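You operate a simulated robot arm through the tools that you are given. There is no shell and no other tool. Be economical: measure what you need, move in short steps, check, and stop when the job is done.

You are at the controls of a simulated robot arm. One attempt, no reset.

JOB
Close the teal inlet valve, vent the blue test pot and slide the teal cup under the drain outlet.
Fine: the cup from the rubber mat at the back; inlet closed before the orange vent rocker goes to Open; it stays open; the green drain valve stays closed.
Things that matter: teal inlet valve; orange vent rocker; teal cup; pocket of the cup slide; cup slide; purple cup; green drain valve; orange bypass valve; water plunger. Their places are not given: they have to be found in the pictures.

Only the result counts: the job must be done as asked and must still hold three seconds after the hand-in. Knocking over, shifting, dropping, spilling or breaking anything else fails it.

ROBOT AND FRAMES
A 7-joint arm with a two-finger parallel gripper, fixed in place. Base frame: the origin is at the foot of the arm, x ahead of it, y to its left, z up. Readings come in mm, rad, newtons and seconds.
With the tool pointing down near the work surface it reaches from about 240 to 680 mm from the base axis. Its first joint turns from -1.152 to 1.152 rad. Payload 2.4 kg.
The tool frame sits at the grasp point between the pads (the TCP): z along the fingers, y along the line on which they close. The tips reach 30 mm beyond it. The gripper opens to 94 mm. The fingers are 28 mm wide and 10 mm thick; the gripper's body (50 by 96 mm) begins 55 mm behind the TCP.
Orientation is that of the tool frame in the base frame, as a unit quaternion [x, y, z, w]. With the fingers straight down and closing along the base's y, the tool's x points along the base's -x, its y along +y and its z along -z.

CONTROLS
- The arm moves only by the tool send_rows. Its argument "increments" is a list of rows, each a list of 7 numbers: the opening, from 0 (shut) to 1 (fully open), then the shift along the base's x, y, z in units of 100 mm (1.0 is 100 mm), then the turn, a rotation vector about the base's x, y, z in units of 45 degrees (1.0 is 45 degrees). In form: [[fingers, tx, ty, tz, ax, ay, az], ...]. A call has 1 to 10 rows; each row is the pose to reach, as a shift and turn from the pose commanded when the call began. A call with a number of a shift or a turn outside -1 to 1 is refused whole. A row lasts 0.2 s, in which the tool goes at most 50 mm and 0.15 rad; a call with a longer step from one row to the next is refused whole, and so is a gripper value outside its range. Where a pose cannot be reached the arm comes as near as it can. A force on the tool above 40 N (or 10 N above the force at the start of the call, whichever is more), or a blocked arm, ends the call early, and 0.2 s more pass. Each finger travels about 153 mm/s and halts on what it meets, pressing with about 24 N; the grip force reading is that of the motor and also rises with nothing between the fingers. The clock runs only during rows and for 0.2 s after the last one: add rows that repeat a pose to give the fingers time. The reply holds the time, the measured pose of the TCP, the force on the tool along the base axes, the opening and the grip force, in the units named above and with some noise, and new pictures: "views" is both (left out), scene, wrist or none.
- Cameras (640 x 400 px; columns grow to the right, rows downward): "scene" is fixed at [57, 483.6, 1435.8]; the picture's right is [-0.54, -0.84, 0.00], its down [-0.58, 0.37, -0.72] and it looks along [0.61, -0.39, -0.69] (base axes); focal length 342 px, centre (320, 200). "wrist" rides on the gripper at [76, 14, -103] in the tool frame; the picture's right is [-0.18, 0.98, 0.00], its down [-0.75, -0.14, -0.64] and it looks along [-0.63, -0.12, 0.77] (tool axes); focal length 243 px, centre (320, 200).
- probe_pixels(camera, pixels): for up to 12 pixels [column, row] of the newest picture of that camera ("zoom" is the newest enlarged one), the place [x, y, z] in the base frame of the surface seen there, good to about 2 mm, but the place of the scene camera against the robot may be out by one fixed shift of up to 18 mm in any direction. The clock stands still meanwhile.
- zoom(camera, box): a new picture of the part [left, top, right, bottom] of that camera's present view, enlarged. The clock stands still meanwhile.
- hand_in(): hands the job in; it is judged then, once.

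Keep the steps short. Do not move on a guess: measure, check each grasp and each placing, and mend mistakes. In all there are 80 turns and 170 pictures (those below and enlarged ones count). Leave the gripper open and the arm clear of the work at the hand-in unless told otherwise, and finish with a single line.

The tools are called after "Call:" by a JSON object that holds its "fn" and its "kwargs". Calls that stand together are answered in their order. send_rows: Moves the arm, as the interface text tells. Its arguments: {"type":"object","properties":{"increments":{"type":"array"},"views":{"type":"string","enum":["both","scene","wrist","none"]}},"required":["increments"]} The other tools are called the same way: probe_pixels (camera, pixels) gives the place of the surface under pixels of a picture; zoom (camera, box) takes an enlarged picture of a part of a camera's view; hand_in () hands the job in.

At the start:

```text
t: 0.0
tcp_pos: [279.4, 194.0, 1162.4]
orientation: [0.001, 1.0, 0.0, 0.0]
contact_force: [1.0, 0.4, -1.0]
finger_gap: 94.0
finger_force: 0.0
```

scene: 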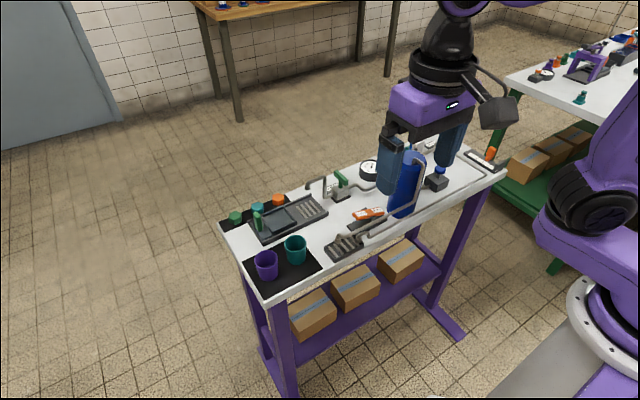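
wrist: 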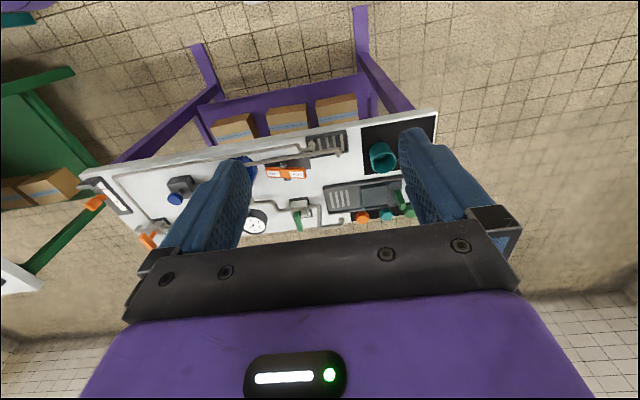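

I see a bench with cups, valves and a pot. I'll enlarge the parts of the scene first.

Call:
{"fn": "zoom", "kwargs": {"camera": "scene", "box": [210, 160, 370, 300]}}

Call:
{"fn": "zoom", "kwargs": {"camera": "scene", "box": [340, 120, 520, 240]}}

Call:
{"fn": "zoom", "kwargs": {"camera": "wrist", "box": [70, 100, 450, 260]}}

```text
2.86 times, centred on (290, 230) of scene
```

zoom: 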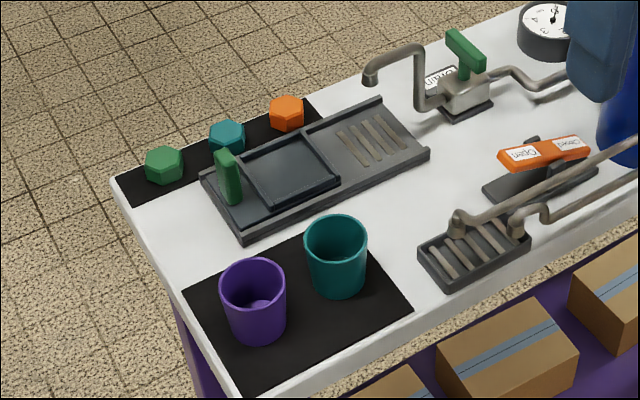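

```text
3.33 times, centred on (430, 180) of scene
```

zoom: 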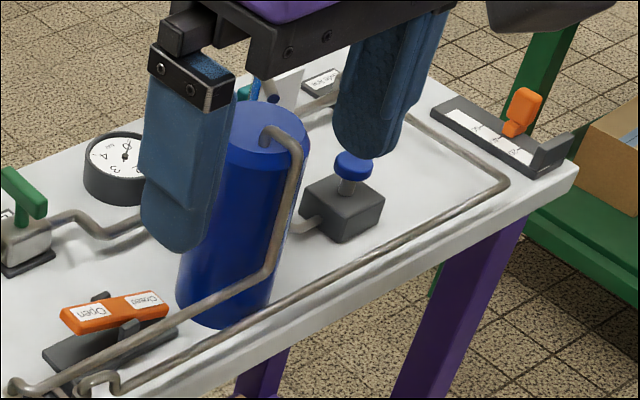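

```text
1.68 times, centred on (260, 180) of wrist
```

zoom: 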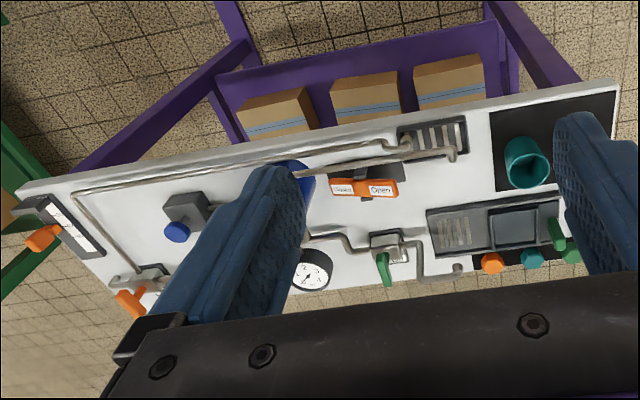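

Next I'll probe the main landmarks in the scene.

Call:
{"fn": "probe_pixels", "kwargs": {"camera": "scene", "pixels": [[235, 217], [257, 208], [278, 199], [266, 270], [296, 243], [287, 218], [340, 180], [375, 212], [360, 214], [440, 170], [490, 152], [302, 180]]}}

Call:
{"fn": "zoom", "kwargs": {"camera": "scene", "box": [390, 120, 470, 180]}}

Call:
{"fn": "zoom", "kwargs": {"camera": "wrist", "box": [80, 160, 240, 260]}}

```text
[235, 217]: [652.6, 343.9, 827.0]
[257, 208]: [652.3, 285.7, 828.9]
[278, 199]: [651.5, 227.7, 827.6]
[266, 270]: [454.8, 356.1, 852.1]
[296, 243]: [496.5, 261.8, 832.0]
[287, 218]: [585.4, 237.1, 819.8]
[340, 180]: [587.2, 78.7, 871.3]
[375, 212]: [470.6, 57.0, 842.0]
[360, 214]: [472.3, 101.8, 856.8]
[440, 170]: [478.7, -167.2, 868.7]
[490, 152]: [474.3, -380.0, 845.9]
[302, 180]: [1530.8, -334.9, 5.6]
```

```text
6.67 times, centred on (430, 150) of scene
```

zoom: 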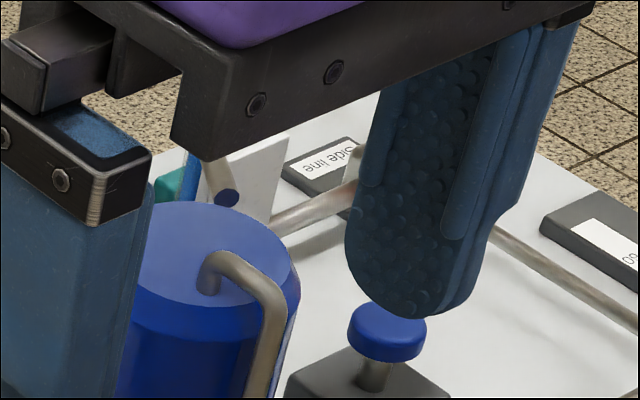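

```text
4.00 times, centred on (160, 210) of wrist
```

zoom: 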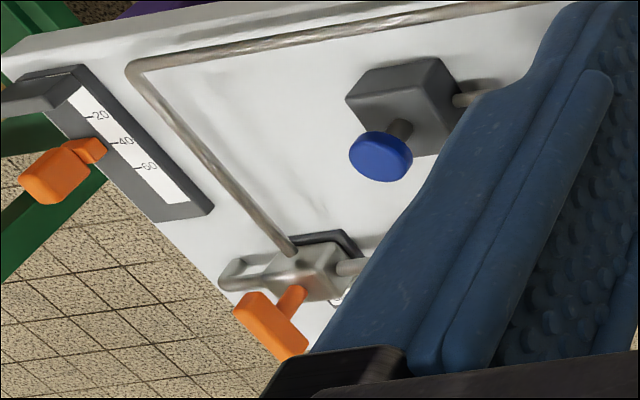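

The inlet valve is hidden behind the pot and fingers, so I'll move the hand 100 mm in -y and up a little.

Call:
{"fn": "send_rows", "kwargs": {"increments": [[1, 0, -0.4, 0, 0, 0, 0], [1, 0, -0.8, 0.1, 0, 0, 0], [1, 0, -1, 0.3, 0, 0, 0]], "views": "none"}}

Call:
{"fn": "send_rows", "kwargs": {"increments": [[1, 0, -0.4, 0, 0, 0, 0], [1, 0, -0.8, 0.1, 0, 0, 0], [1, 0, -1, 0.3, 0, 0, 0]], "views": "both"}}

```text
t: 0.8
tcp_pos: [280.4, 92.7, 1192.3]
orientation: [0.0, 1.0, 0.001, -0.001]
contact_force: [-0.4, 0.5, -0.2]
finger_gap: 94.1
finger_force: 0.0
```

```text
t: 1.6
tcp_pos: [281.1, -7.8, 1220.5]
orientation: [0.001, 1.0, 0.0, 0.0]
contact_force: [-0.8, -0.1, -0.4]
finger_gap: 94.0
finger_force: 0.0
```

scene: 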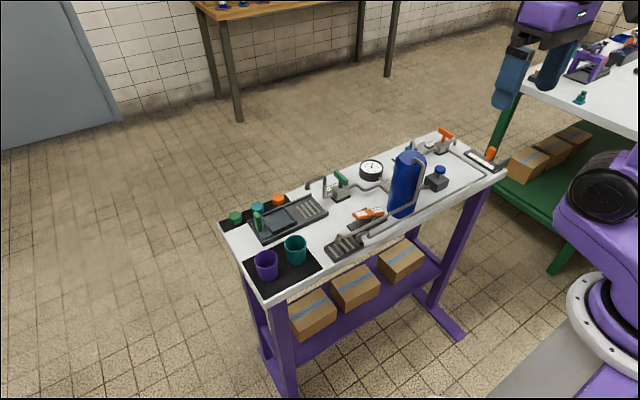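
wrist: 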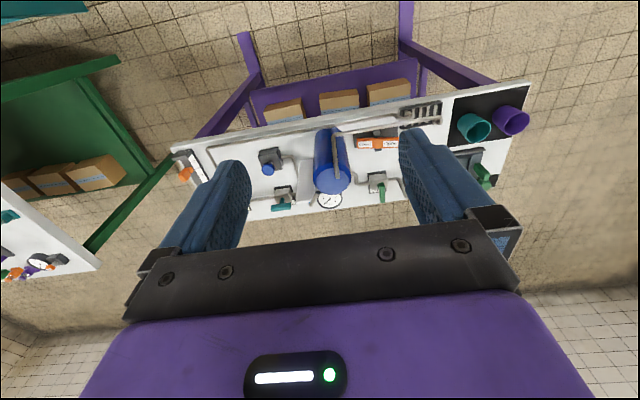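

Call:
{"fn": "zoom", "kwargs": {"camera": "scene", "box": [350, 120, 510, 220]}}

Call:
{"fn": "zoom", "kwargs": {"camera": "wrist", "box": [240, 110, 420, 222]}}

Call:
{"fn": "zoom", "kwargs": {"camera": "scene", "box": [210, 180, 330, 255]}}

```text
4.00 times, centred on (430, 170) of scene
```

zoom: 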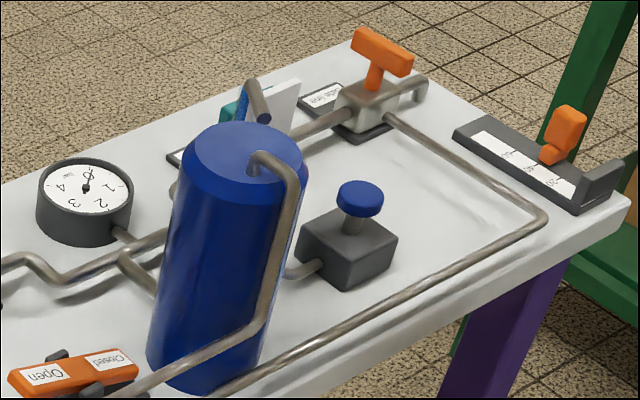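

```text
3.56 times, centred on (330, 166) of wrist
```

zoom: 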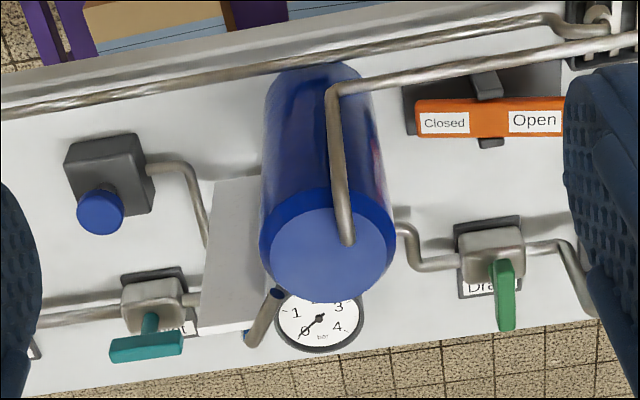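

```text
5.33 times, centred on (270, 218) of scene
```

zoom: 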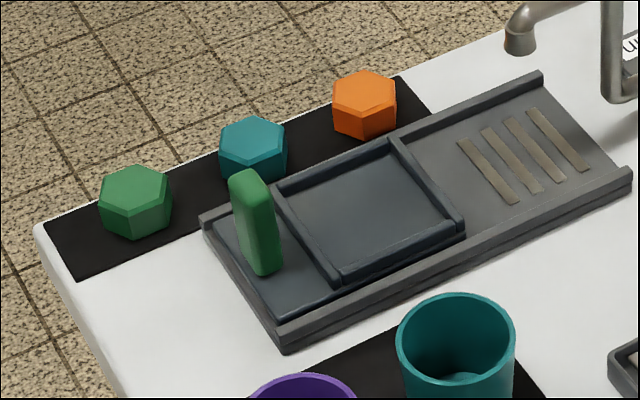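

I see the teal inlet handle at wrist (281,207). I'll probe with the wrist camera, and probe the same features in the scene to find the scene's shift.

Call:
{"fn": "probe_pixels", "kwargs": {"camera": "wrist", "pixels": [[275, 210], [288, 206], [283, 199], [268, 169], [367, 143], [391, 143], [382, 190], [380, 180], [311, 199], [300, 180], [332, 185], [474, 127]]}}

Call:
{"fn": "probe_pixels", "kwargs": {"camera": "scene", "pixels": [[440, 169], [361, 216], [377, 210], [340, 179], [370, 166], [409, 157], [295, 262], [296, 239], [266, 258], [412, 144], [421, 147], [414, 148]]}}

```text
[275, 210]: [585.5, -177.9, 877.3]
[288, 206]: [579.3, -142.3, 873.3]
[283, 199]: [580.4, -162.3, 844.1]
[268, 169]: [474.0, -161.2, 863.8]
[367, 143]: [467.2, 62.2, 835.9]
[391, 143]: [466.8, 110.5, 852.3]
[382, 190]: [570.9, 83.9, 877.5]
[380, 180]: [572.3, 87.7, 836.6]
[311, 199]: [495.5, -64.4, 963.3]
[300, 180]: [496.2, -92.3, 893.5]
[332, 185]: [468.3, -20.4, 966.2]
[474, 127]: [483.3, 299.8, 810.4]
```

```text
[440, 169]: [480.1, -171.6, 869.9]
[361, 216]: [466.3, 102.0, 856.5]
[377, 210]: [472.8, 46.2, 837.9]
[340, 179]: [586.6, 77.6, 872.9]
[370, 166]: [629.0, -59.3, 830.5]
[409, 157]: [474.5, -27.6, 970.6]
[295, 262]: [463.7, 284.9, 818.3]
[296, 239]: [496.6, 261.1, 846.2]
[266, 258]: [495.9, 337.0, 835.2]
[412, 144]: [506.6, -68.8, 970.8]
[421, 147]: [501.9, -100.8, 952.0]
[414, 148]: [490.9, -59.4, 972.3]
```

The inlet handle is at about (582,-160,875), lying along y. I'll bring the hand above it for a close look.

Call:
{"fn": "send_rows", "kwargs": {"increments": [[1, 0.4, -0.3, 0, 0, 0, 0], [1, 0.7, -0.5, -0.1, 0, 0, 0], [1, 1, -0.8, -0.2, 0, 0, 0]], "views": "none"}}

Call:
{"fn": "send_rows", "kwargs": {"increments": [[1, 0.4, -0.3, -0.1, 0, 0, 0], [1, 0.7, -0.5, -0.3, 0, 0, 0], [1, 1, -0.7, -0.6, 0, 0, 0]], "views": "none"}}

Call:
{"fn": "send_rows", "kwargs": {"increments": [[1, 0.4, 0, -0.3, 0, 0, 0], [1, 0.7, 0, -0.7, 0, 0, 0], [1, 1, 0, -1, 0, 0, 0]], "views": "wrist"}}

```text
t: 2.4
tcp_pos: [381.8, -89.2, 1199.8]
orientation: [0.0, 1.0, 0.0, 0.0]
contact_force: [0.8, -0.2, 0.7]
finger_gap: 94.1
finger_force: 0.0
```

```text
refused: row 1 steps farther than a row can; nothing moved
```

```text
t: 3.2
tcp_pos: [480.4, -87.6, 1100.7]
orientation: [0.0, 1.0, 0.0, -0.001]
contact_force: [1.0, 0.3, -0.5]
finger_gap: 94.0
finger_force: 0.0
```

wrist: 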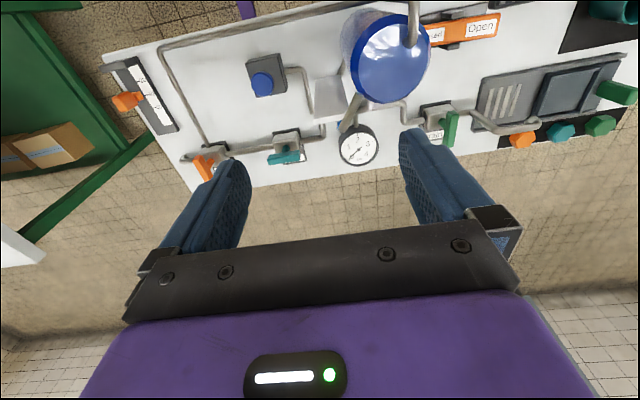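

Call:
{"fn": "zoom", "kwargs": {"camera": "wrist", "box": [180, 70, 340, 190]}}

Call:
{"fn": "zoom", "kwargs": {"camera": "wrist", "box": [340, 0, 500, 120]}}

Call:
{"fn": "zoom", "kwargs": {"camera": "wrist", "box": [440, 40, 640, 165]}}

```text
3.33 times, centred on (260, 130) of wrist
```

zoom: 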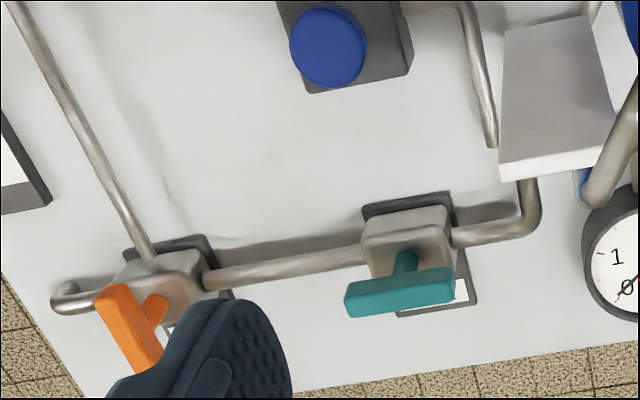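

```text
3.33 times, centred on (420, 60) of wrist
```

zoom: 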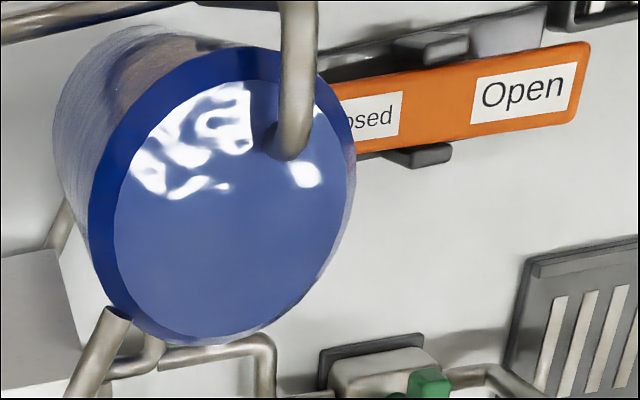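

```text
3.20 times, centred on (540, 102) of wrist
```

zoom: 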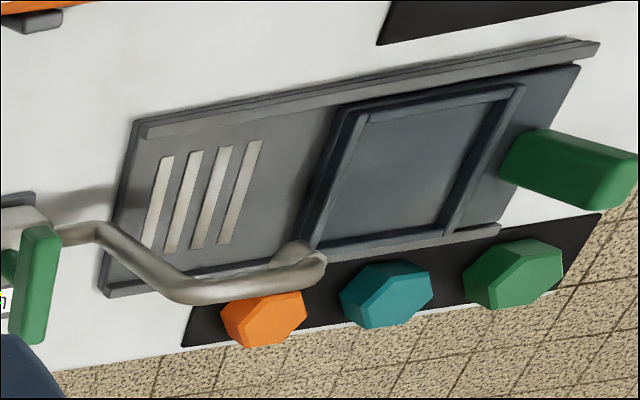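

The T-handle bar is about 44 mm long and parallel to its pipe, so it is open. I'll probe it and its neighbours precisely, plus rocker, slide and pocket.

Call:
{"fn": "probe_pixels", "kwargs": {"camera": "wrist", "pixels": [[286, 158], [314, 154], [300, 156], [301, 161], [302, 148], [348, 97], [346, 120], [363, 121], [220, 170], [358, 142], [410, 38], [325, 131]]}}

Call:
{"fn": "probe_pixels", "kwargs": {"camera": "zoom", "pixels": [[350, 120], [310, 243], [520, 90], [455, 230], [430, 160], [130, 130], [540, 150], [600, 165], [300, 258], [600, 48], [105, 290], [220, 180]]}}

```text
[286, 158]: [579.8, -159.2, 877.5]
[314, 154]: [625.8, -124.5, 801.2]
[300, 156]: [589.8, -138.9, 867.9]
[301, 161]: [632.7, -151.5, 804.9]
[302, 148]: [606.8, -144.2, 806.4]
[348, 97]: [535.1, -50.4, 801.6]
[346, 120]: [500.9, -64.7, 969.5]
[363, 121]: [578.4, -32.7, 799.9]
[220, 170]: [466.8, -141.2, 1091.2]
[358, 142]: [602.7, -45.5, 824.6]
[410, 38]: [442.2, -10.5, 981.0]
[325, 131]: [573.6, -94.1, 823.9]
```

```text
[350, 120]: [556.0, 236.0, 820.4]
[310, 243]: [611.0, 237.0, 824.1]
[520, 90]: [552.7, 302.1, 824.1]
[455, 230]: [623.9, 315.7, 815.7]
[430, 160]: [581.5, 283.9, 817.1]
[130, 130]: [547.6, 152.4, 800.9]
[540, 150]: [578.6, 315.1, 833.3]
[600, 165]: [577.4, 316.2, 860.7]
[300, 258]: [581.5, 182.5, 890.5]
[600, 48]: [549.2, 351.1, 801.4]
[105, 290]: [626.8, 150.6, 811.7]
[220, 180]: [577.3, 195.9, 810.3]
```

Call:
{"fn": "probe_pixels", "kwargs": {"camera": "wrist", "pixels": [[270, 158], [278, 156], [286, 154], [294, 152], [299, 151], [271, 163], [284, 162], [297, 160], [285, 148], [285, 140], [350, 95], [352, 110]]}}

```text
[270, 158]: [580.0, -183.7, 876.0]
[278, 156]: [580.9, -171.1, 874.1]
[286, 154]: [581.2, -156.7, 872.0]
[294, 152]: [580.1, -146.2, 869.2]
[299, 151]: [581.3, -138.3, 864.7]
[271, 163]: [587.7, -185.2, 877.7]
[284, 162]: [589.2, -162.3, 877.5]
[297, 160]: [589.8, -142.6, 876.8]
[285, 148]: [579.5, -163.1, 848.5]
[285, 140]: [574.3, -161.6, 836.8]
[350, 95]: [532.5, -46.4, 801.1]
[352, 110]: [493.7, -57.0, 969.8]
```

Bar: x 580–592, y -186…-138, top z 877. I'll yaw +90° in two calls while moving over it, high first, then lower.

Call:
{"fn": "send_rows", "kwargs": {"increments": [[1, 0.17, -0.12, 0, 0, 0, 0.167], [1, 0.34, -0.25, 0, 0, 0, 0.333], [1, 0.51, -0.37, 0, 0, 0, 0.5], [1, 0.68, -0.5, 0, 0, 0, 0.667], [1, 0.85, -0.62, 0, 0, 0, 0.833], [1, 1, -0.74, 0, 0, 0, 1]], "views": "none"}}

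Call:
{"fn": "send_rows", "kwargs": {"increments": [[1, 0.01, 0, -0.17, 0, 0, 0.167], [1, 0.02, 0, -0.34, 0, 0, 0.333], [1, 0.03, 0, -0.51, 0, 0, 0.5], [1, 0.04, 0, -0.68, 0, 0, 0.667], [1, 0.05, 0, -0.85, 0, 0, 0.833], [1, 0.06, 0, -1, 0, 0, 1], [1, 0.06, 0, -1, 0, 0, 1]], "views": "both"}}

```text
t: 4.6
tcp_pos: [579.5, -161.5, 1101.6]
orientation: [-0.384, 0.923, 0.0, 0.0]
contact_force: [0.1, 0.0, -0.2]
finger_gap: 94.0
finger_force: 0.1
```

```text
t: 6.2
tcp_pos: [585.6, -160.4, 1002.1]
orientation: [0.707, -0.707, 0.001, -0.001]
contact_force: [-0.2, 0.8, 0.5]
finger_gap: 94.0
finger_force: 0.0
```

scene: 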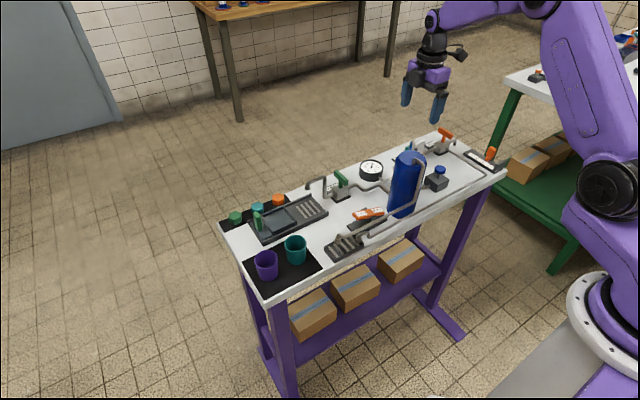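
wrist: 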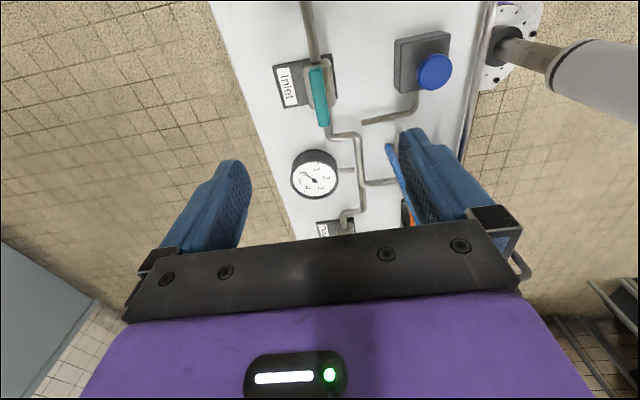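

The Inlet label is readable and the bar sits at wrist (320,97). I'll lower 95 mm with the fingers half open.

Call:
{"fn": "send_rows", "kwargs": {"increments": [[0.7, 0, -0.01, -0.3, 0, 0, 0], [0.5, 0, -0.015, -0.6, 0, 0, 0], [0.5, 0, -0.015, -0.8, 0, 0, 0], [0.5, 0, -0.015, -0.95, 0, 0, 0]], "views": "both"}}

Call:
{"fn": "zoom", "kwargs": {"camera": "wrist", "box": [220, 100, 420, 225]}}

```text
t: 7.2
tcp_pos: [585.0, -161.1, 905.5]
orientation: [-0.707, 0.708, -0.001, 0.001]
contact_force: [0.2, -2.1, -0.1]
finger_gap: 46.9
finger_force: 0.0
```

scene: 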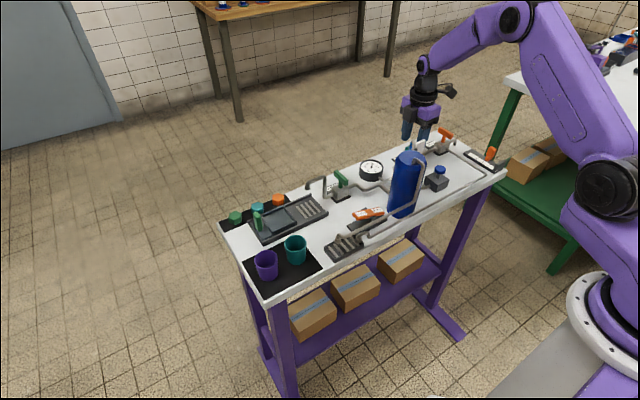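
wrist: 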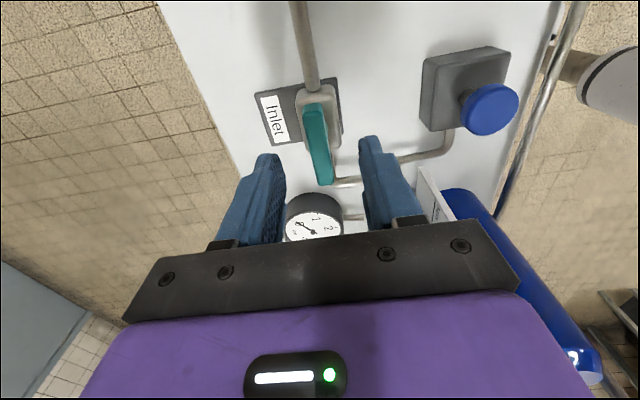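

```text
3.20 times, centred on (320, 162) of wrist
```

zoom: 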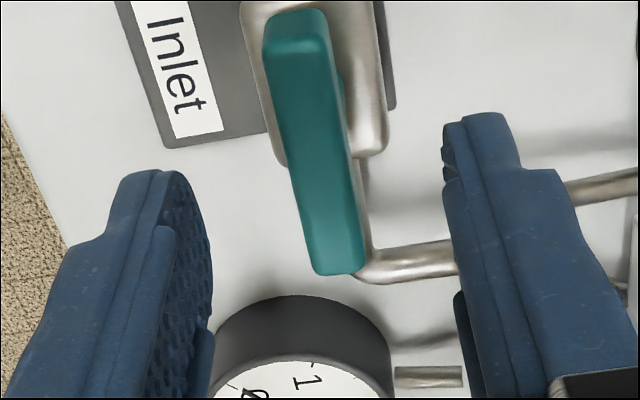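

Call:
{"fn": "probe_pixels", "kwargs": {"camera": "wrist", "pixels": [[306, 112], [319, 111], [320, 180], [330, 180], [313, 140], [322, 140], [322, 126], [330, 130]]}}

```text
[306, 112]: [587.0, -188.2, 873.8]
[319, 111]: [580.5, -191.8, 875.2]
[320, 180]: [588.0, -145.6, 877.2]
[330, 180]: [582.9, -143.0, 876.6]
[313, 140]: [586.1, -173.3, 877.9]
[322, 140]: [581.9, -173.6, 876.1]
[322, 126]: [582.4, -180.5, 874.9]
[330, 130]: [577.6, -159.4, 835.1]
```

Bar centre about (585,-165), top 877. Shift -4 mm y, lower 29 mm, then close.

Call:
{"fn": "send_rows", "kwargs": {"increments": [[0.5, 0, -0.04, -0.15, 0, 0, 0], [0.5, 0, -0.04, -0.29, 0, 0, 0], [0.3, 0, -0.04, -0.29, 0, 0, 0], [0.05, 0, -0.04, -0.29, 0, 0, 0], [0.05, 0, -0.04, -0.29, 0, 0, 0]], "views": "wrist"}}

```text
t: 8.4
tcp_pos: [585.7, -165.7, 877.8]
orientation: [0.707, -0.707, -0.001, 0.002]
contact_force: [-14.1, 1.2, 7.5]
finger_gap: 16.4
finger_force: 45.1
```

wrist: 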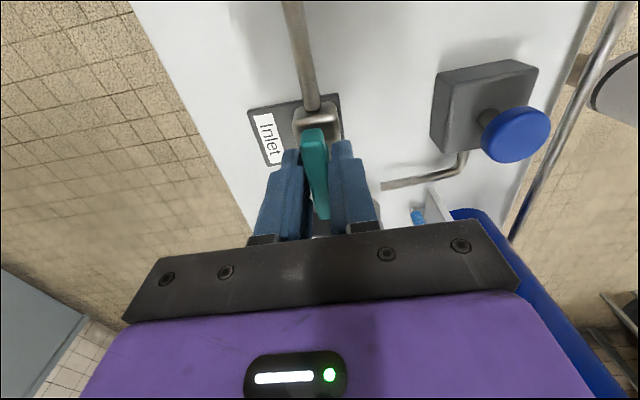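

Gripped (gap 16 mm), slight side load toward -x. I'll ease 2 mm and turn clockwise 45°.

Call:
{"fn": "send_rows", "kwargs": {"increments": [[0.05, -0.015, 0, 0, 0, 0, 0], [0.05, -0.015, 0, 0, 0, 0, -0.167], [0.05, -0.015, 0, 0, 0, 0, -0.333], [0.05, -0.015, 0, 0, 0, 0, -0.5], [0.05, -0.015, 0, 0, 0, 0, -0.667], [0.05, -0.015, 0, 0, 0, 0, -0.833], [0.05, -0.015, 0, 0, 0, 0, -1]], "views": "wrist"}}

```text
t: 10.0
tcp_pos: [584.0, -165.6, 877.9]
orientation: [-0.382, 0.924, 0.0, 0.001]
contact_force: [12.0, 3.7, -10.3]
finger_gap: 16.3
finger_force: 44.5
```

wrist: 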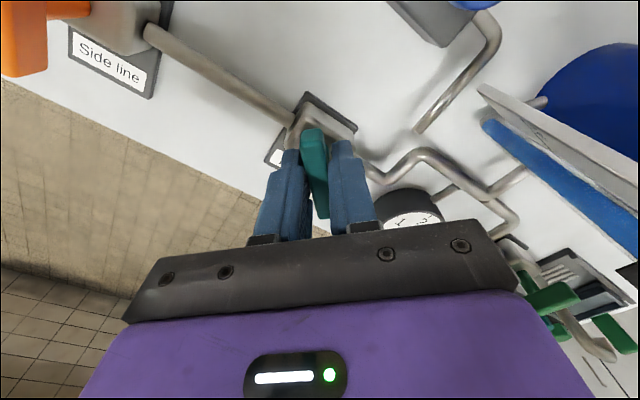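

It turned freely 45°. Continue the other 45°.

Call:
{"fn": "send_rows", "kwargs": {"increments": [[0.05, 0, 0, 0, 0, 0, -0.167], [0.05, 0, 0, 0, 0, 0, -0.333], [0.05, 0, 0, 0, 0, 0, -0.5], [0.05, 0, 0, 0, 0, 0, -0.667], [0.05, 0, 0, 0, 0, 0, -0.833], [0.05, 0, 0, 0, 0, 0, -1]], "views": "wrist"}}

Call:
{"fn": "zoom", "kwargs": {"camera": "wrist", "box": [220, 70, 420, 195]}}

```text
t: 11.4
tcp_pos: [584.9, -164.0, 877.9]
orientation: [0.001, 1.0, 0.0, 0.001]
contact_force: [17.4, 10.6, -11.2]
finger_gap: 16.2
finger_force: 45.2
```

wrist: 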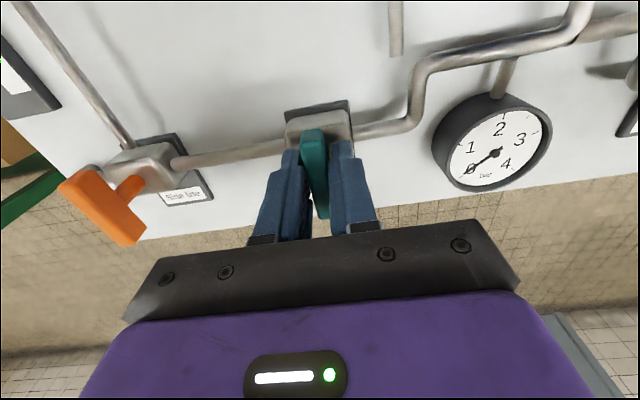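

```text
3.20 times, centred on (320, 132) of wrist
```

zoom: 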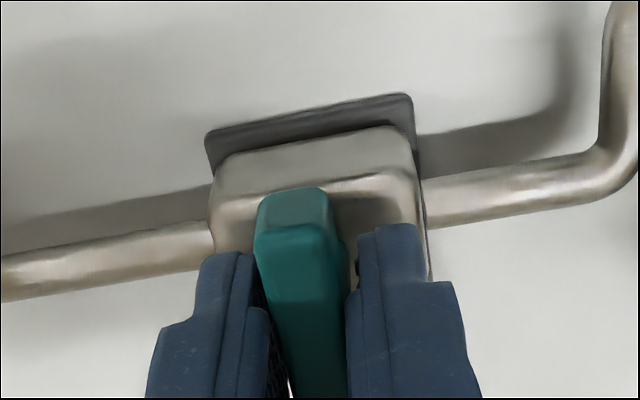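

The handle is now across the pipe. Release and rise, then check.

Call:
{"fn": "send_rows", "kwargs": {"increments": [[0.3, 0, 0, 0, 0, 0, 0], [0.5, 0, 0, 0, 0, 0, 0], [0.5, 0, 0, 0.2, 0, 0, 0], [0.5, 0, 0, 0.6, 0, 0, 0], [0.5, 0, 0, 1, 0, 0, 0]], "views": "both"}}

Call:
{"fn": "zoom", "kwargs": {"camera": "wrist", "box": [220, 50, 420, 175]}}

Call:
{"fn": "zoom", "kwargs": {"camera": "scene", "box": [350, 120, 510, 220]}}

```text
t: 12.6
tcp_pos: [581.7, -164.8, 979.3]
orientation: [-0.001, 1.0, -0.001, 0.0]
contact_force: [-0.8, -0.4, -0.9]
finger_gap: 47.0
finger_force: 0.1
```

scene: 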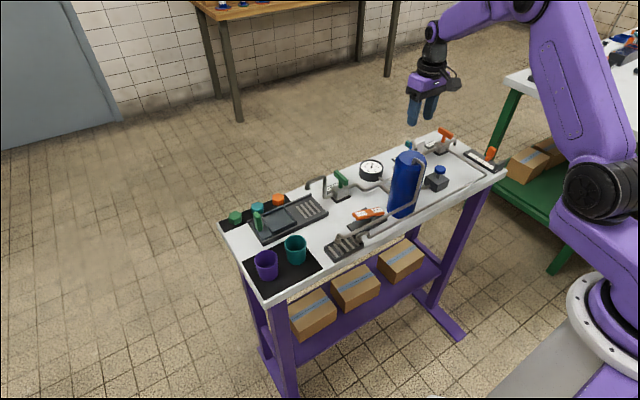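
wrist: 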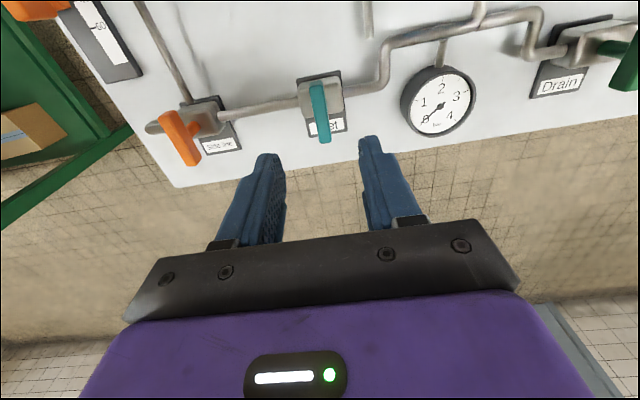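

```text
3.20 times, centred on (320, 112) of wrist
```

zoom: 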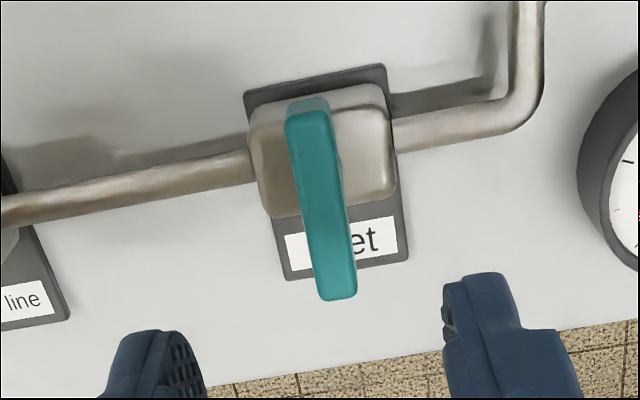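

```text
4.00 times, centred on (430, 170) of scene
```

zoom: 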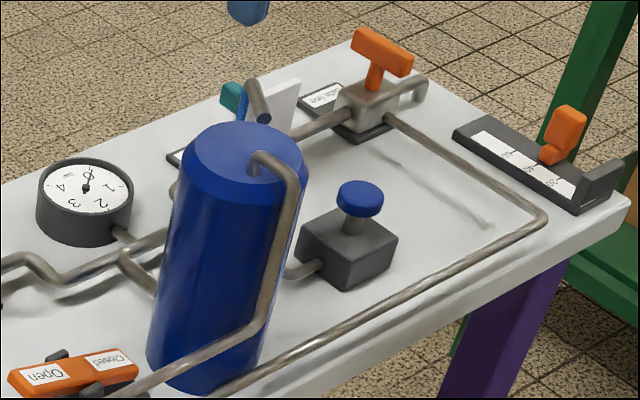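

Call:
{"fn": "probe_pixels", "kwargs": {"camera": "wrist", "pixels": [[312, 95], [314, 110], [317, 125], [319, 138], [318, 90], [325, 110], [328, 125], [330, 138]]}}

```text
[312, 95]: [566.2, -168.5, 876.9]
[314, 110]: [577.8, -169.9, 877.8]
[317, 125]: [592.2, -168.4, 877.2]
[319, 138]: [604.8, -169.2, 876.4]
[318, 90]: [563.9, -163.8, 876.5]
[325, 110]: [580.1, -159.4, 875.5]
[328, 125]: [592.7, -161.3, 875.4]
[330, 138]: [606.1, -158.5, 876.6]
```

The inlet is closed, bar along x within about 1°. Now on to the rocker: rise and cross high.

Call:
{"fn": "send_rows", "kwargs": {"increments": [[0.5, 0, 0, 0.45, 0, 0, 0], [0.5, 0, 0.1, 0.85, 0, 0, 0], [0.5, -0.1, 0.5, 1, 0, 0, 0], [0.5, -0.3, 0.9, 1, 0, 0, 0], [0.5, -0.3, 1, 1, 0, 0, 0]], "views": "none"}}

Call:
{"fn": "send_rows", "kwargs": {"increments": [[0.3, -0.2, 0.4, 0, 0, 0, 0], [0.1, -0.5, 0.7, 0, 0, 0, 0], [0, -0.8, 1, 0, 0, 0, 0]], "views": "none"}}

Call:
{"fn": "send_rows", "kwargs": {"increments": [[0, 0, 0.4, -0.2, 0, 0, 0], [0, 0, 0.65, -0.5, 0, 0, 0], [0, 0, 0.73, -0.9, 0, 0, 0], [0, 0, 0.73, -0.9, 0, 0, 0]], "views": "both"}}

```text
t: 13.8
tcp_pos: [553.1, -65.6, 1078.4]
orientation: [0.0, 1.0, 0.0, 0.0]
contact_force: [0.4, 0.1, 0.1]
finger_gap: 46.9
finger_force: 0.1
```

```text
t: 14.6
tcp_pos: [473.3, 33.7, 1075.5]
orientation: [0.0, 1.0, 0.0, 0.0]
contact_force: [0.7, 0.1, 0.0]
finger_gap: 0.1
finger_force: 23.7
```

```text
t: 15.6
tcp_pos: [475.5, 108.0, 986.8]
orientation: [0.0, 1.0, 0.0, 0.0]
contact_force: [-0.4, -0.5, 0.4]
finger_gap: 0.0
finger_force: 24.3
```

scene: 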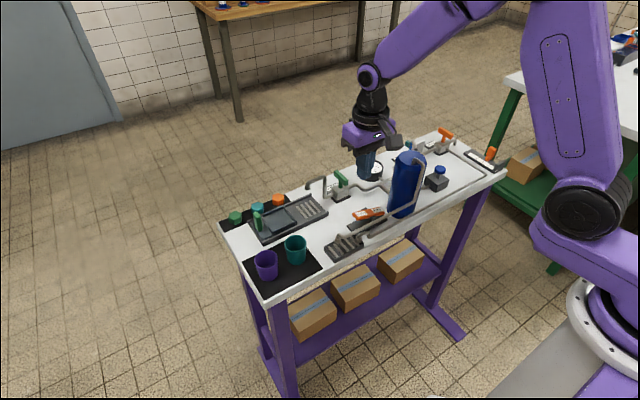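
wrist: 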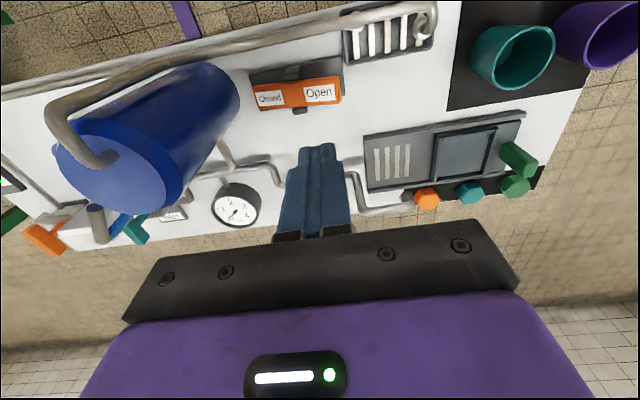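

Call:
{"fn": "zoom", "kwargs": {"camera": "wrist", "box": [230, 0, 450, 138]}}

Call:
{"fn": "probe_pixels", "kwargs": {"camera": "wrist", "pixels": [[268, 98], [285, 96], [305, 94], [320, 92], [336, 90], [298, 107], [305, 66], [340, 28], [280, 45], [200, 60], [420, 25], [390, 35]]}}

```text
2.90 times, centred on (340, 69) of wrist
```

zoom: 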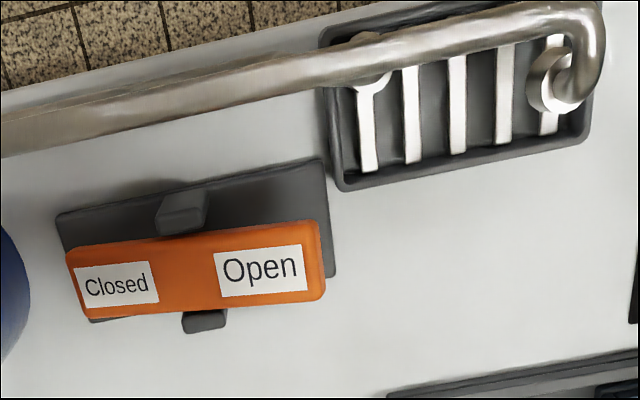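

```text
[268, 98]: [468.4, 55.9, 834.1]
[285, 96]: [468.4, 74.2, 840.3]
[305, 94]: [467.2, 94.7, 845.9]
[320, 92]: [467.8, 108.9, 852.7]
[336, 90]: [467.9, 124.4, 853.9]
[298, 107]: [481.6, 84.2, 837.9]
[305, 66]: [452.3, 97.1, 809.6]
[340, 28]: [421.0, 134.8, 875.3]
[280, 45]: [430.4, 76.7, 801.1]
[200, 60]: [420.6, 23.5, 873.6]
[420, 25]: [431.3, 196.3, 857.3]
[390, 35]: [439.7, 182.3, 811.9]
```

Rocker's Open end at y≈117, z≈853, x≈467; pivot y≈87. I'll go above it with shut fingers, tips at z≈870.

Call:
{"fn": "send_rows", "kwargs": {"increments": [[0, -0.07, 0.09, 0, 0, 0, 0], [0, -0.075, 0.09, -0.4, 0, 0, 0], [0, -0.075, 0.09, -0.7, 0, 0, 0], [0, -0.075, 0.09, -0.87, 0, 0, 0], [0, -0.075, 0.09, -0.87, 0, 0, 0]], "views": "both"}}

```text
t: 16.8
tcp_pos: [465.9, 116.9, 899.1]
orientation: [0.0, 1.0, 0.0, 0.0]
contact_force: [0.9, -0.1, 0.2]
finger_gap: 0.0
finger_force: 23.9
```

scene: 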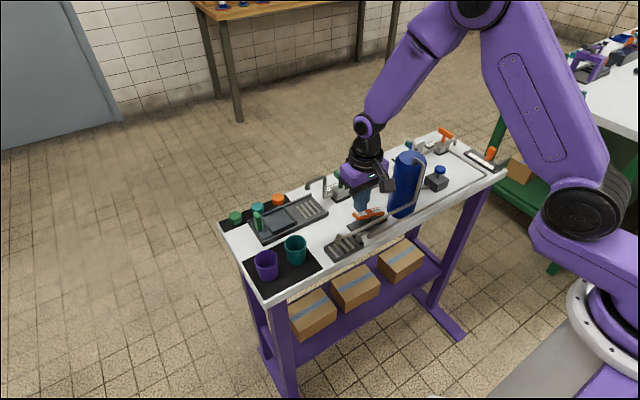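
wrist: 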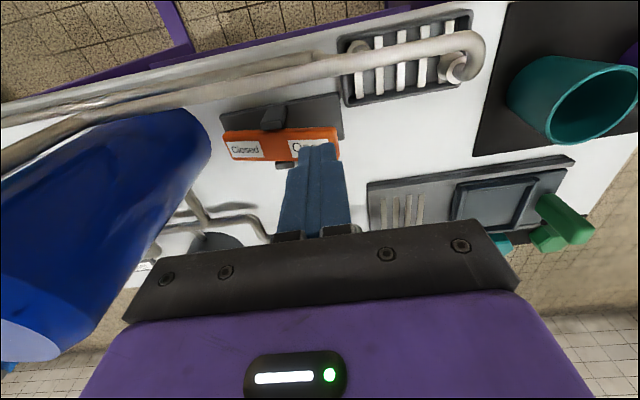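

The fingers are over the Open end. Press down in small steps to tip z≈834.

Call:
{"fn": "send_rows", "kwargs": {"increments": [[0, 0, 0, -0.08, 0, 0, 0], [0, 0, 0, -0.14, 0, 0, 0], [0, 0, 0, -0.18, 0, 0, 0], [0, 0, 0, -0.22, 0, 0, 0], [0, 0, 0, -0.26, 0, 0, 0], [0, 0, 0, -0.3, 0, 0, 0], [0, 0, 0, -0.34, 0, 0, 0]], "views": "wrist"}}

```text
t: 18.4
tcp_pos: [466.5, 115.7, 866.1]
orientation: [0.0, 1.0, 0.001, -0.001]
contact_force: [-0.6, 2.3, 2.0]
finger_gap: 0.2
finger_force: 24.5
```

wrist: 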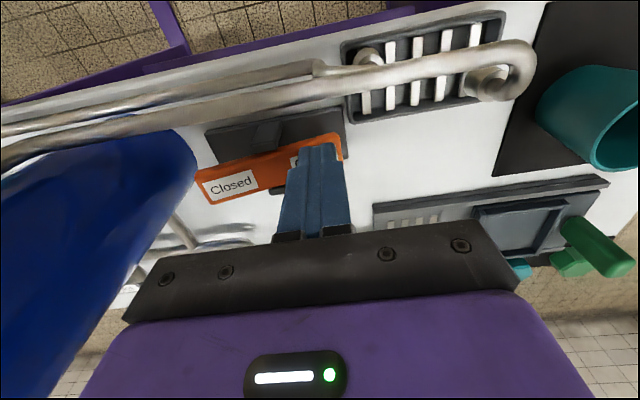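

The Closed end has risen. I'll press a few mm more to be sure of the end stop.

Call:
{"fn": "send_rows", "kwargs": {"increments": [[0, 0, 0, -0.03, 0, 0, 0], [0, 0, 0, -0.05, 0, 0, 0], [0, 0, 0, -0.05, 0, 0, 0]], "views": "none"}}

Call:
{"fn": "send_rows", "kwargs": {"increments": [[0, 0, 0, 0.3, 0, 0, 0], [0, 0, 0, 0.7, 0, 0, 0], [0, 0, 0, 1, 0, 0, 0]], "views": "both"}}

Call:
{"fn": "zoom", "kwargs": {"camera": "wrist", "box": [230, 0, 450, 138]}}

```text
t: 19.0
tcp_pos: [465.8, 115.6, 865.1]
orientation: [0.0, 1.0, -0.001, 0.0]
contact_force: [-5.5, -0.2, 15.9]
finger_gap: 0.0
finger_force: 24.4
stopped in row 2: the force on the tool passed its limit (the readings are from after the stop); the commanded pose is now the measured one
```

```text
t: 19.8
tcp_pos: [466.6, 116.1, 964.5]
orientation: [-0.001, 1.0, 0.0, 0.001]
contact_force: [0.0, -0.4, 0.5]
finger_gap: 0.0
finger_force: 24.0
```

scene: 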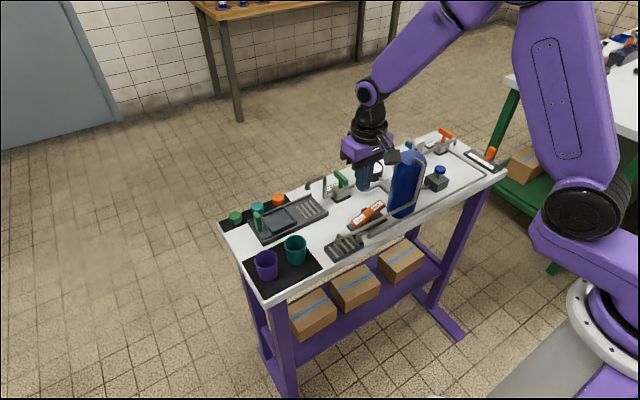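
wrist: 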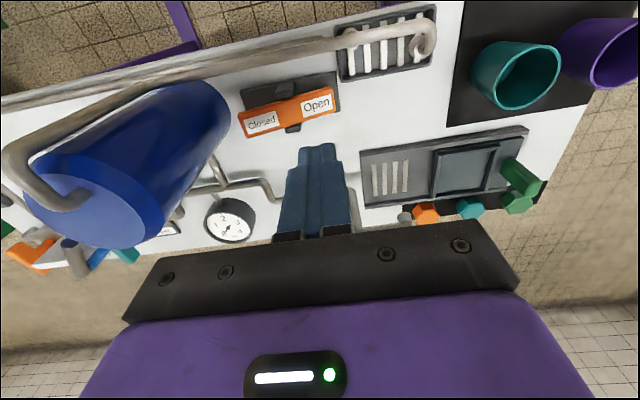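

```text
2.90 times, centred on (340, 69) of wrist
```

zoom: 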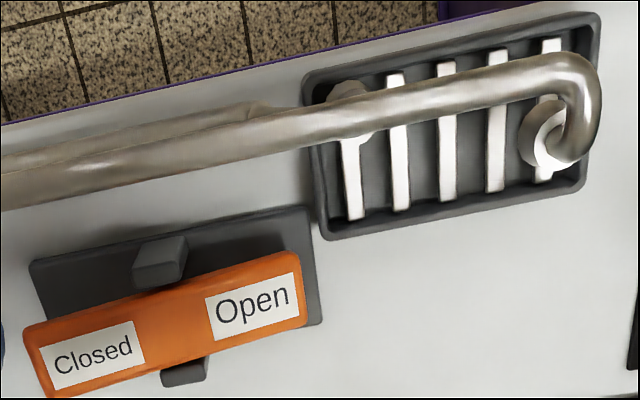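

Rocker is flipped and stays with Open down. Now the teal cup: open fingers, move toward it, and look.

Call:
{"fn": "send_rows", "kwargs": {"increments": [[0.2, 0, 0.3, 0.1, 0, 0, 0], [0.6, -0.02, 0.6, 0.3, 0, 0, 0], [1, -0.05, 1, 0.5, 0, 0, 0], [1, -0.05, 1, 0.5, 0, 0, 0]], "views": "wrist"}}

Call:
{"fn": "zoom", "kwargs": {"camera": "wrist", "box": [280, 0, 500, 138]}}

```text
t: 20.8
tcp_pos: [461.3, 214.4, 1012.8]
orientation: [0.0, 1.0, 0.0, 0.001]
contact_force: [-0.2, -0.4, 0.8]
finger_gap: 94.1
finger_force: 0.0
```

wrist: 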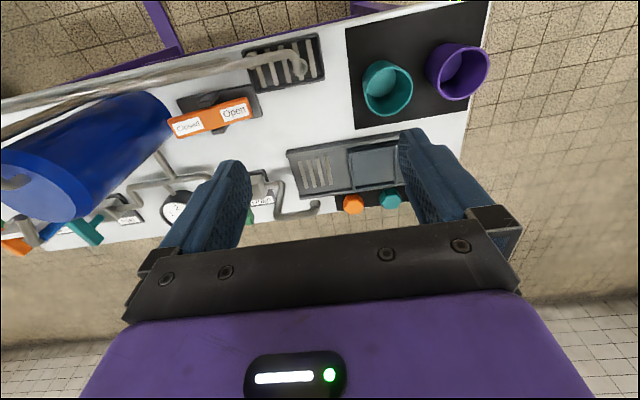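

```text
2.90 times, centred on (390, 69) of wrist
```

zoom: 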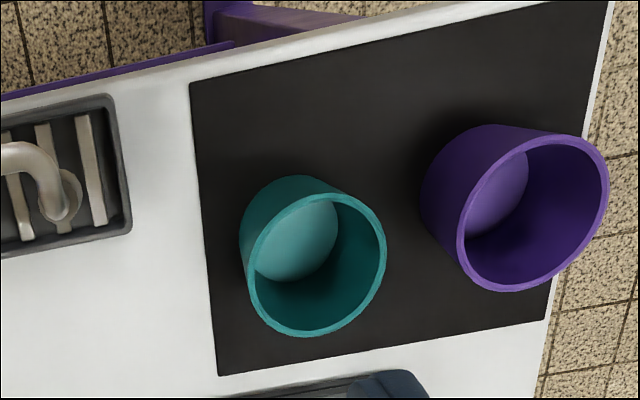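

Call:
{"fn": "probe_pixels", "kwargs": {"camera": "zoom", "pixels": [[251, 275], [382, 245], [330, 197], [300, 334], [460, 235], [605, 200], [540, 140], [505, 288], [300, 250], [252, 215], [220, 330], [490, 185]]}}

Call:
{"fn": "probe_pixels", "kwargs": {"camera": "wrist", "pixels": [[318, 207], [312, 205], [350, 158], [376, 165], [346, 150], [350, 192], [395, 186], [390, 198], [352, 203], [408, 194], [290, 153], [298, 198]]}}

```text
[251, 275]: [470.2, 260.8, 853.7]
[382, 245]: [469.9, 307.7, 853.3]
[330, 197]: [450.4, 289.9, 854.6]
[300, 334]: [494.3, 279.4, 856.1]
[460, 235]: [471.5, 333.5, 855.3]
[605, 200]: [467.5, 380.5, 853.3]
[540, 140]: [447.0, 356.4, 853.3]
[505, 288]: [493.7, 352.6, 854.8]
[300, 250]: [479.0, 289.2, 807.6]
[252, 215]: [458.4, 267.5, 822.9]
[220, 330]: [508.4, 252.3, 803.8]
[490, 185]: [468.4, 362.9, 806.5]
```

```text
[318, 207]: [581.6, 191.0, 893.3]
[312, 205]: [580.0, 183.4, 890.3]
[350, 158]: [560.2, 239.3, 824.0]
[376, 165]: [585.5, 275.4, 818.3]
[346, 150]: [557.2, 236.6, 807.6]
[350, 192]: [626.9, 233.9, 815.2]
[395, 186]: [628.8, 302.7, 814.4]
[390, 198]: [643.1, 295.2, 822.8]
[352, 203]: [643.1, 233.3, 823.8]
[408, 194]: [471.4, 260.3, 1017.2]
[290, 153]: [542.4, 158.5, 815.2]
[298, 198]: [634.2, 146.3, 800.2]
```

Teal cup: centre (472,284), radius 24, rim z 854. Purple is 25 mm away in y, so I'll close along x. Yaw +90° above the cup.

Call:
{"fn": "send_rows", "kwargs": {"increments": [[1, 0.02, 0.12, 0, 0, 0, 0.167], [1, 0.04, 0.24, 0, 0, 0, 0.333], [1, 0.06, 0.36, 0, 0, 0, 0.5], [1, 0.08, 0.48, 0, 0, 0, 0.667], [1, 0.1, 0.6, 0, 0, 0, 0.833], [1, 0.11, 0.7, 0, 0, 0, 1]], "views": "none"}}

Call:
{"fn": "send_rows", "kwargs": {"increments": [[1, 0, 0, -0.1, 0, 0, 0.167], [1, 0, 0, -0.2, 0, 0, 0.333], [1, 0, 0, -0.3, 0, 0, 0.5], [1, 0, 0, -0.4, 0, 0, 0.667], [1, 0, 0, -0.5, 0, 0, 0.833], [1, 0, 0, -0.6, 0, 0, 1], [1, 0, 0, -0.6, 0, 0, 1]], "views": "both"}}

```text
t: 22.2
tcp_pos: [473.5, 284.9, 1013.8]
orientation: [-0.384, 0.923, 0.0, 0.0]
contact_force: [0.4, 0.9, 0.3]
finger_gap: 94.1
finger_force: 0.0
```

```text
t: 23.8
tcp_pos: [473.5, 286.1, 953.2]
orientation: [0.707, -0.707, -0.001, 0.0]
contact_force: [-0.3, 0.4, 0.8]
finger_gap: 93.9
finger_force: 0.1
```

scene: 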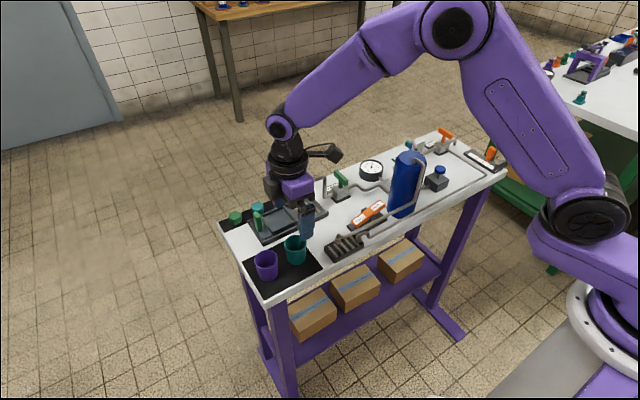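
wrist: 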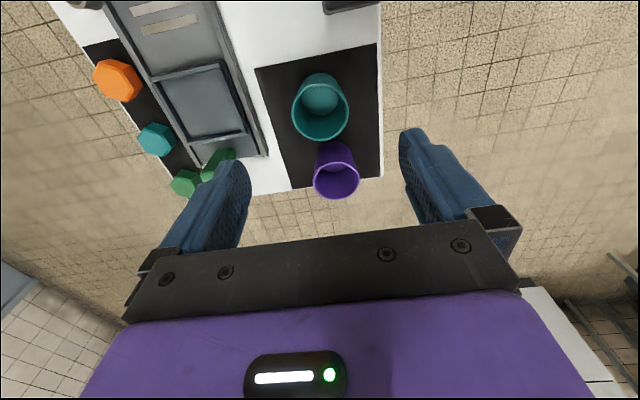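

Call:
{"fn": "probe_pixels", "kwargs": {"camera": "wrist", "pixels": [[293, 108], [347, 108], [320, 138], [320, 85], [314, 180], [358, 180], [324, 167], [318, 100]]}}

```text
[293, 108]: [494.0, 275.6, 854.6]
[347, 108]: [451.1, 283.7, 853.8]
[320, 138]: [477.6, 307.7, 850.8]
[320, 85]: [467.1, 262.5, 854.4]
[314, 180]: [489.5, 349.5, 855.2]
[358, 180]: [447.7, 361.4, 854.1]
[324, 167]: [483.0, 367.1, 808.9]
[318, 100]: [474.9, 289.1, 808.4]
```

Centred within 2 mm. Lower 100 mm with opening 0.75, tips ending at z≈823.

Call:
{"fn": "send_rows", "kwargs": {"increments": [[0.75, -0.01, -0.015, -0.3, 0, 0, 0], [0.75, -0.01, -0.015, -0.6, 0, 0, 0], [0.75, -0.01, -0.015, -0.8, 0, 0, 0], [0.75, -0.01, -0.015, -1, 0, 0, 0], [0.75, -0.01, -0.015, -1, 0, 0, 0]], "views": "both"}}

```text
t: 25.0
tcp_pos: [472.8, 285.0, 851.5]
orientation: [0.707, -0.707, 0.0, -0.001]
contact_force: [-0.4, 1.1, -0.4]
finger_gap: 70.7
finger_force: 0.1
```

scene: 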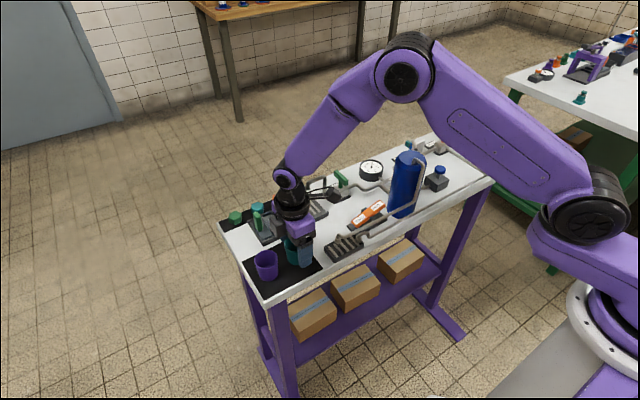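
wrist: 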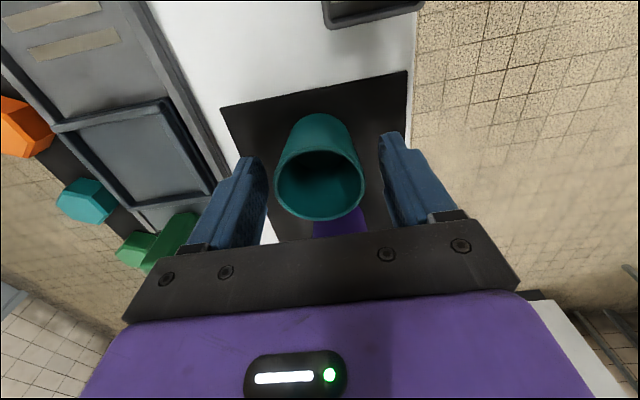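

Cup is between the fingers. Close.

Call:
{"fn": "send_rows", "kwargs": {"increments": [[0.6, 0, 0, 0, 0, 0, 0], [0.5, 0, 0, 0, 0, 0, 0], [0.4, 0, 0, 0, 0, 0, 0], [0.3, 0, 0, 0, 0, 0, 0], [0.3, 0, 0, 0, 0, 0, 0]], "views": "wrist"}}

```text
t: 26.2
tcp_pos: [471.6, 285.6, 851.8]
orientation: [-0.707, 0.707, 0.0, 0.001]
contact_force: [-0.2, 0.3, 0.0]
finger_gap: 47.8
finger_force: 24.6
```

wrist: 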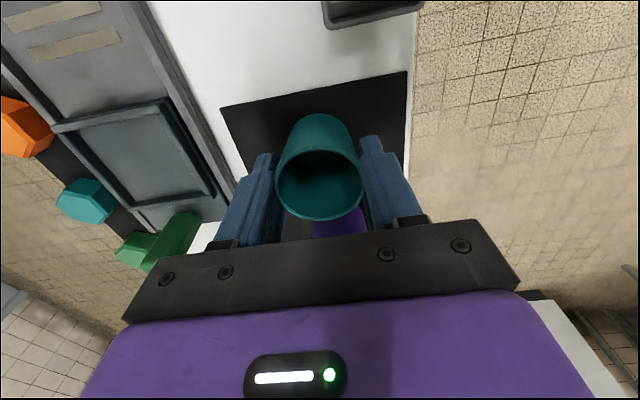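

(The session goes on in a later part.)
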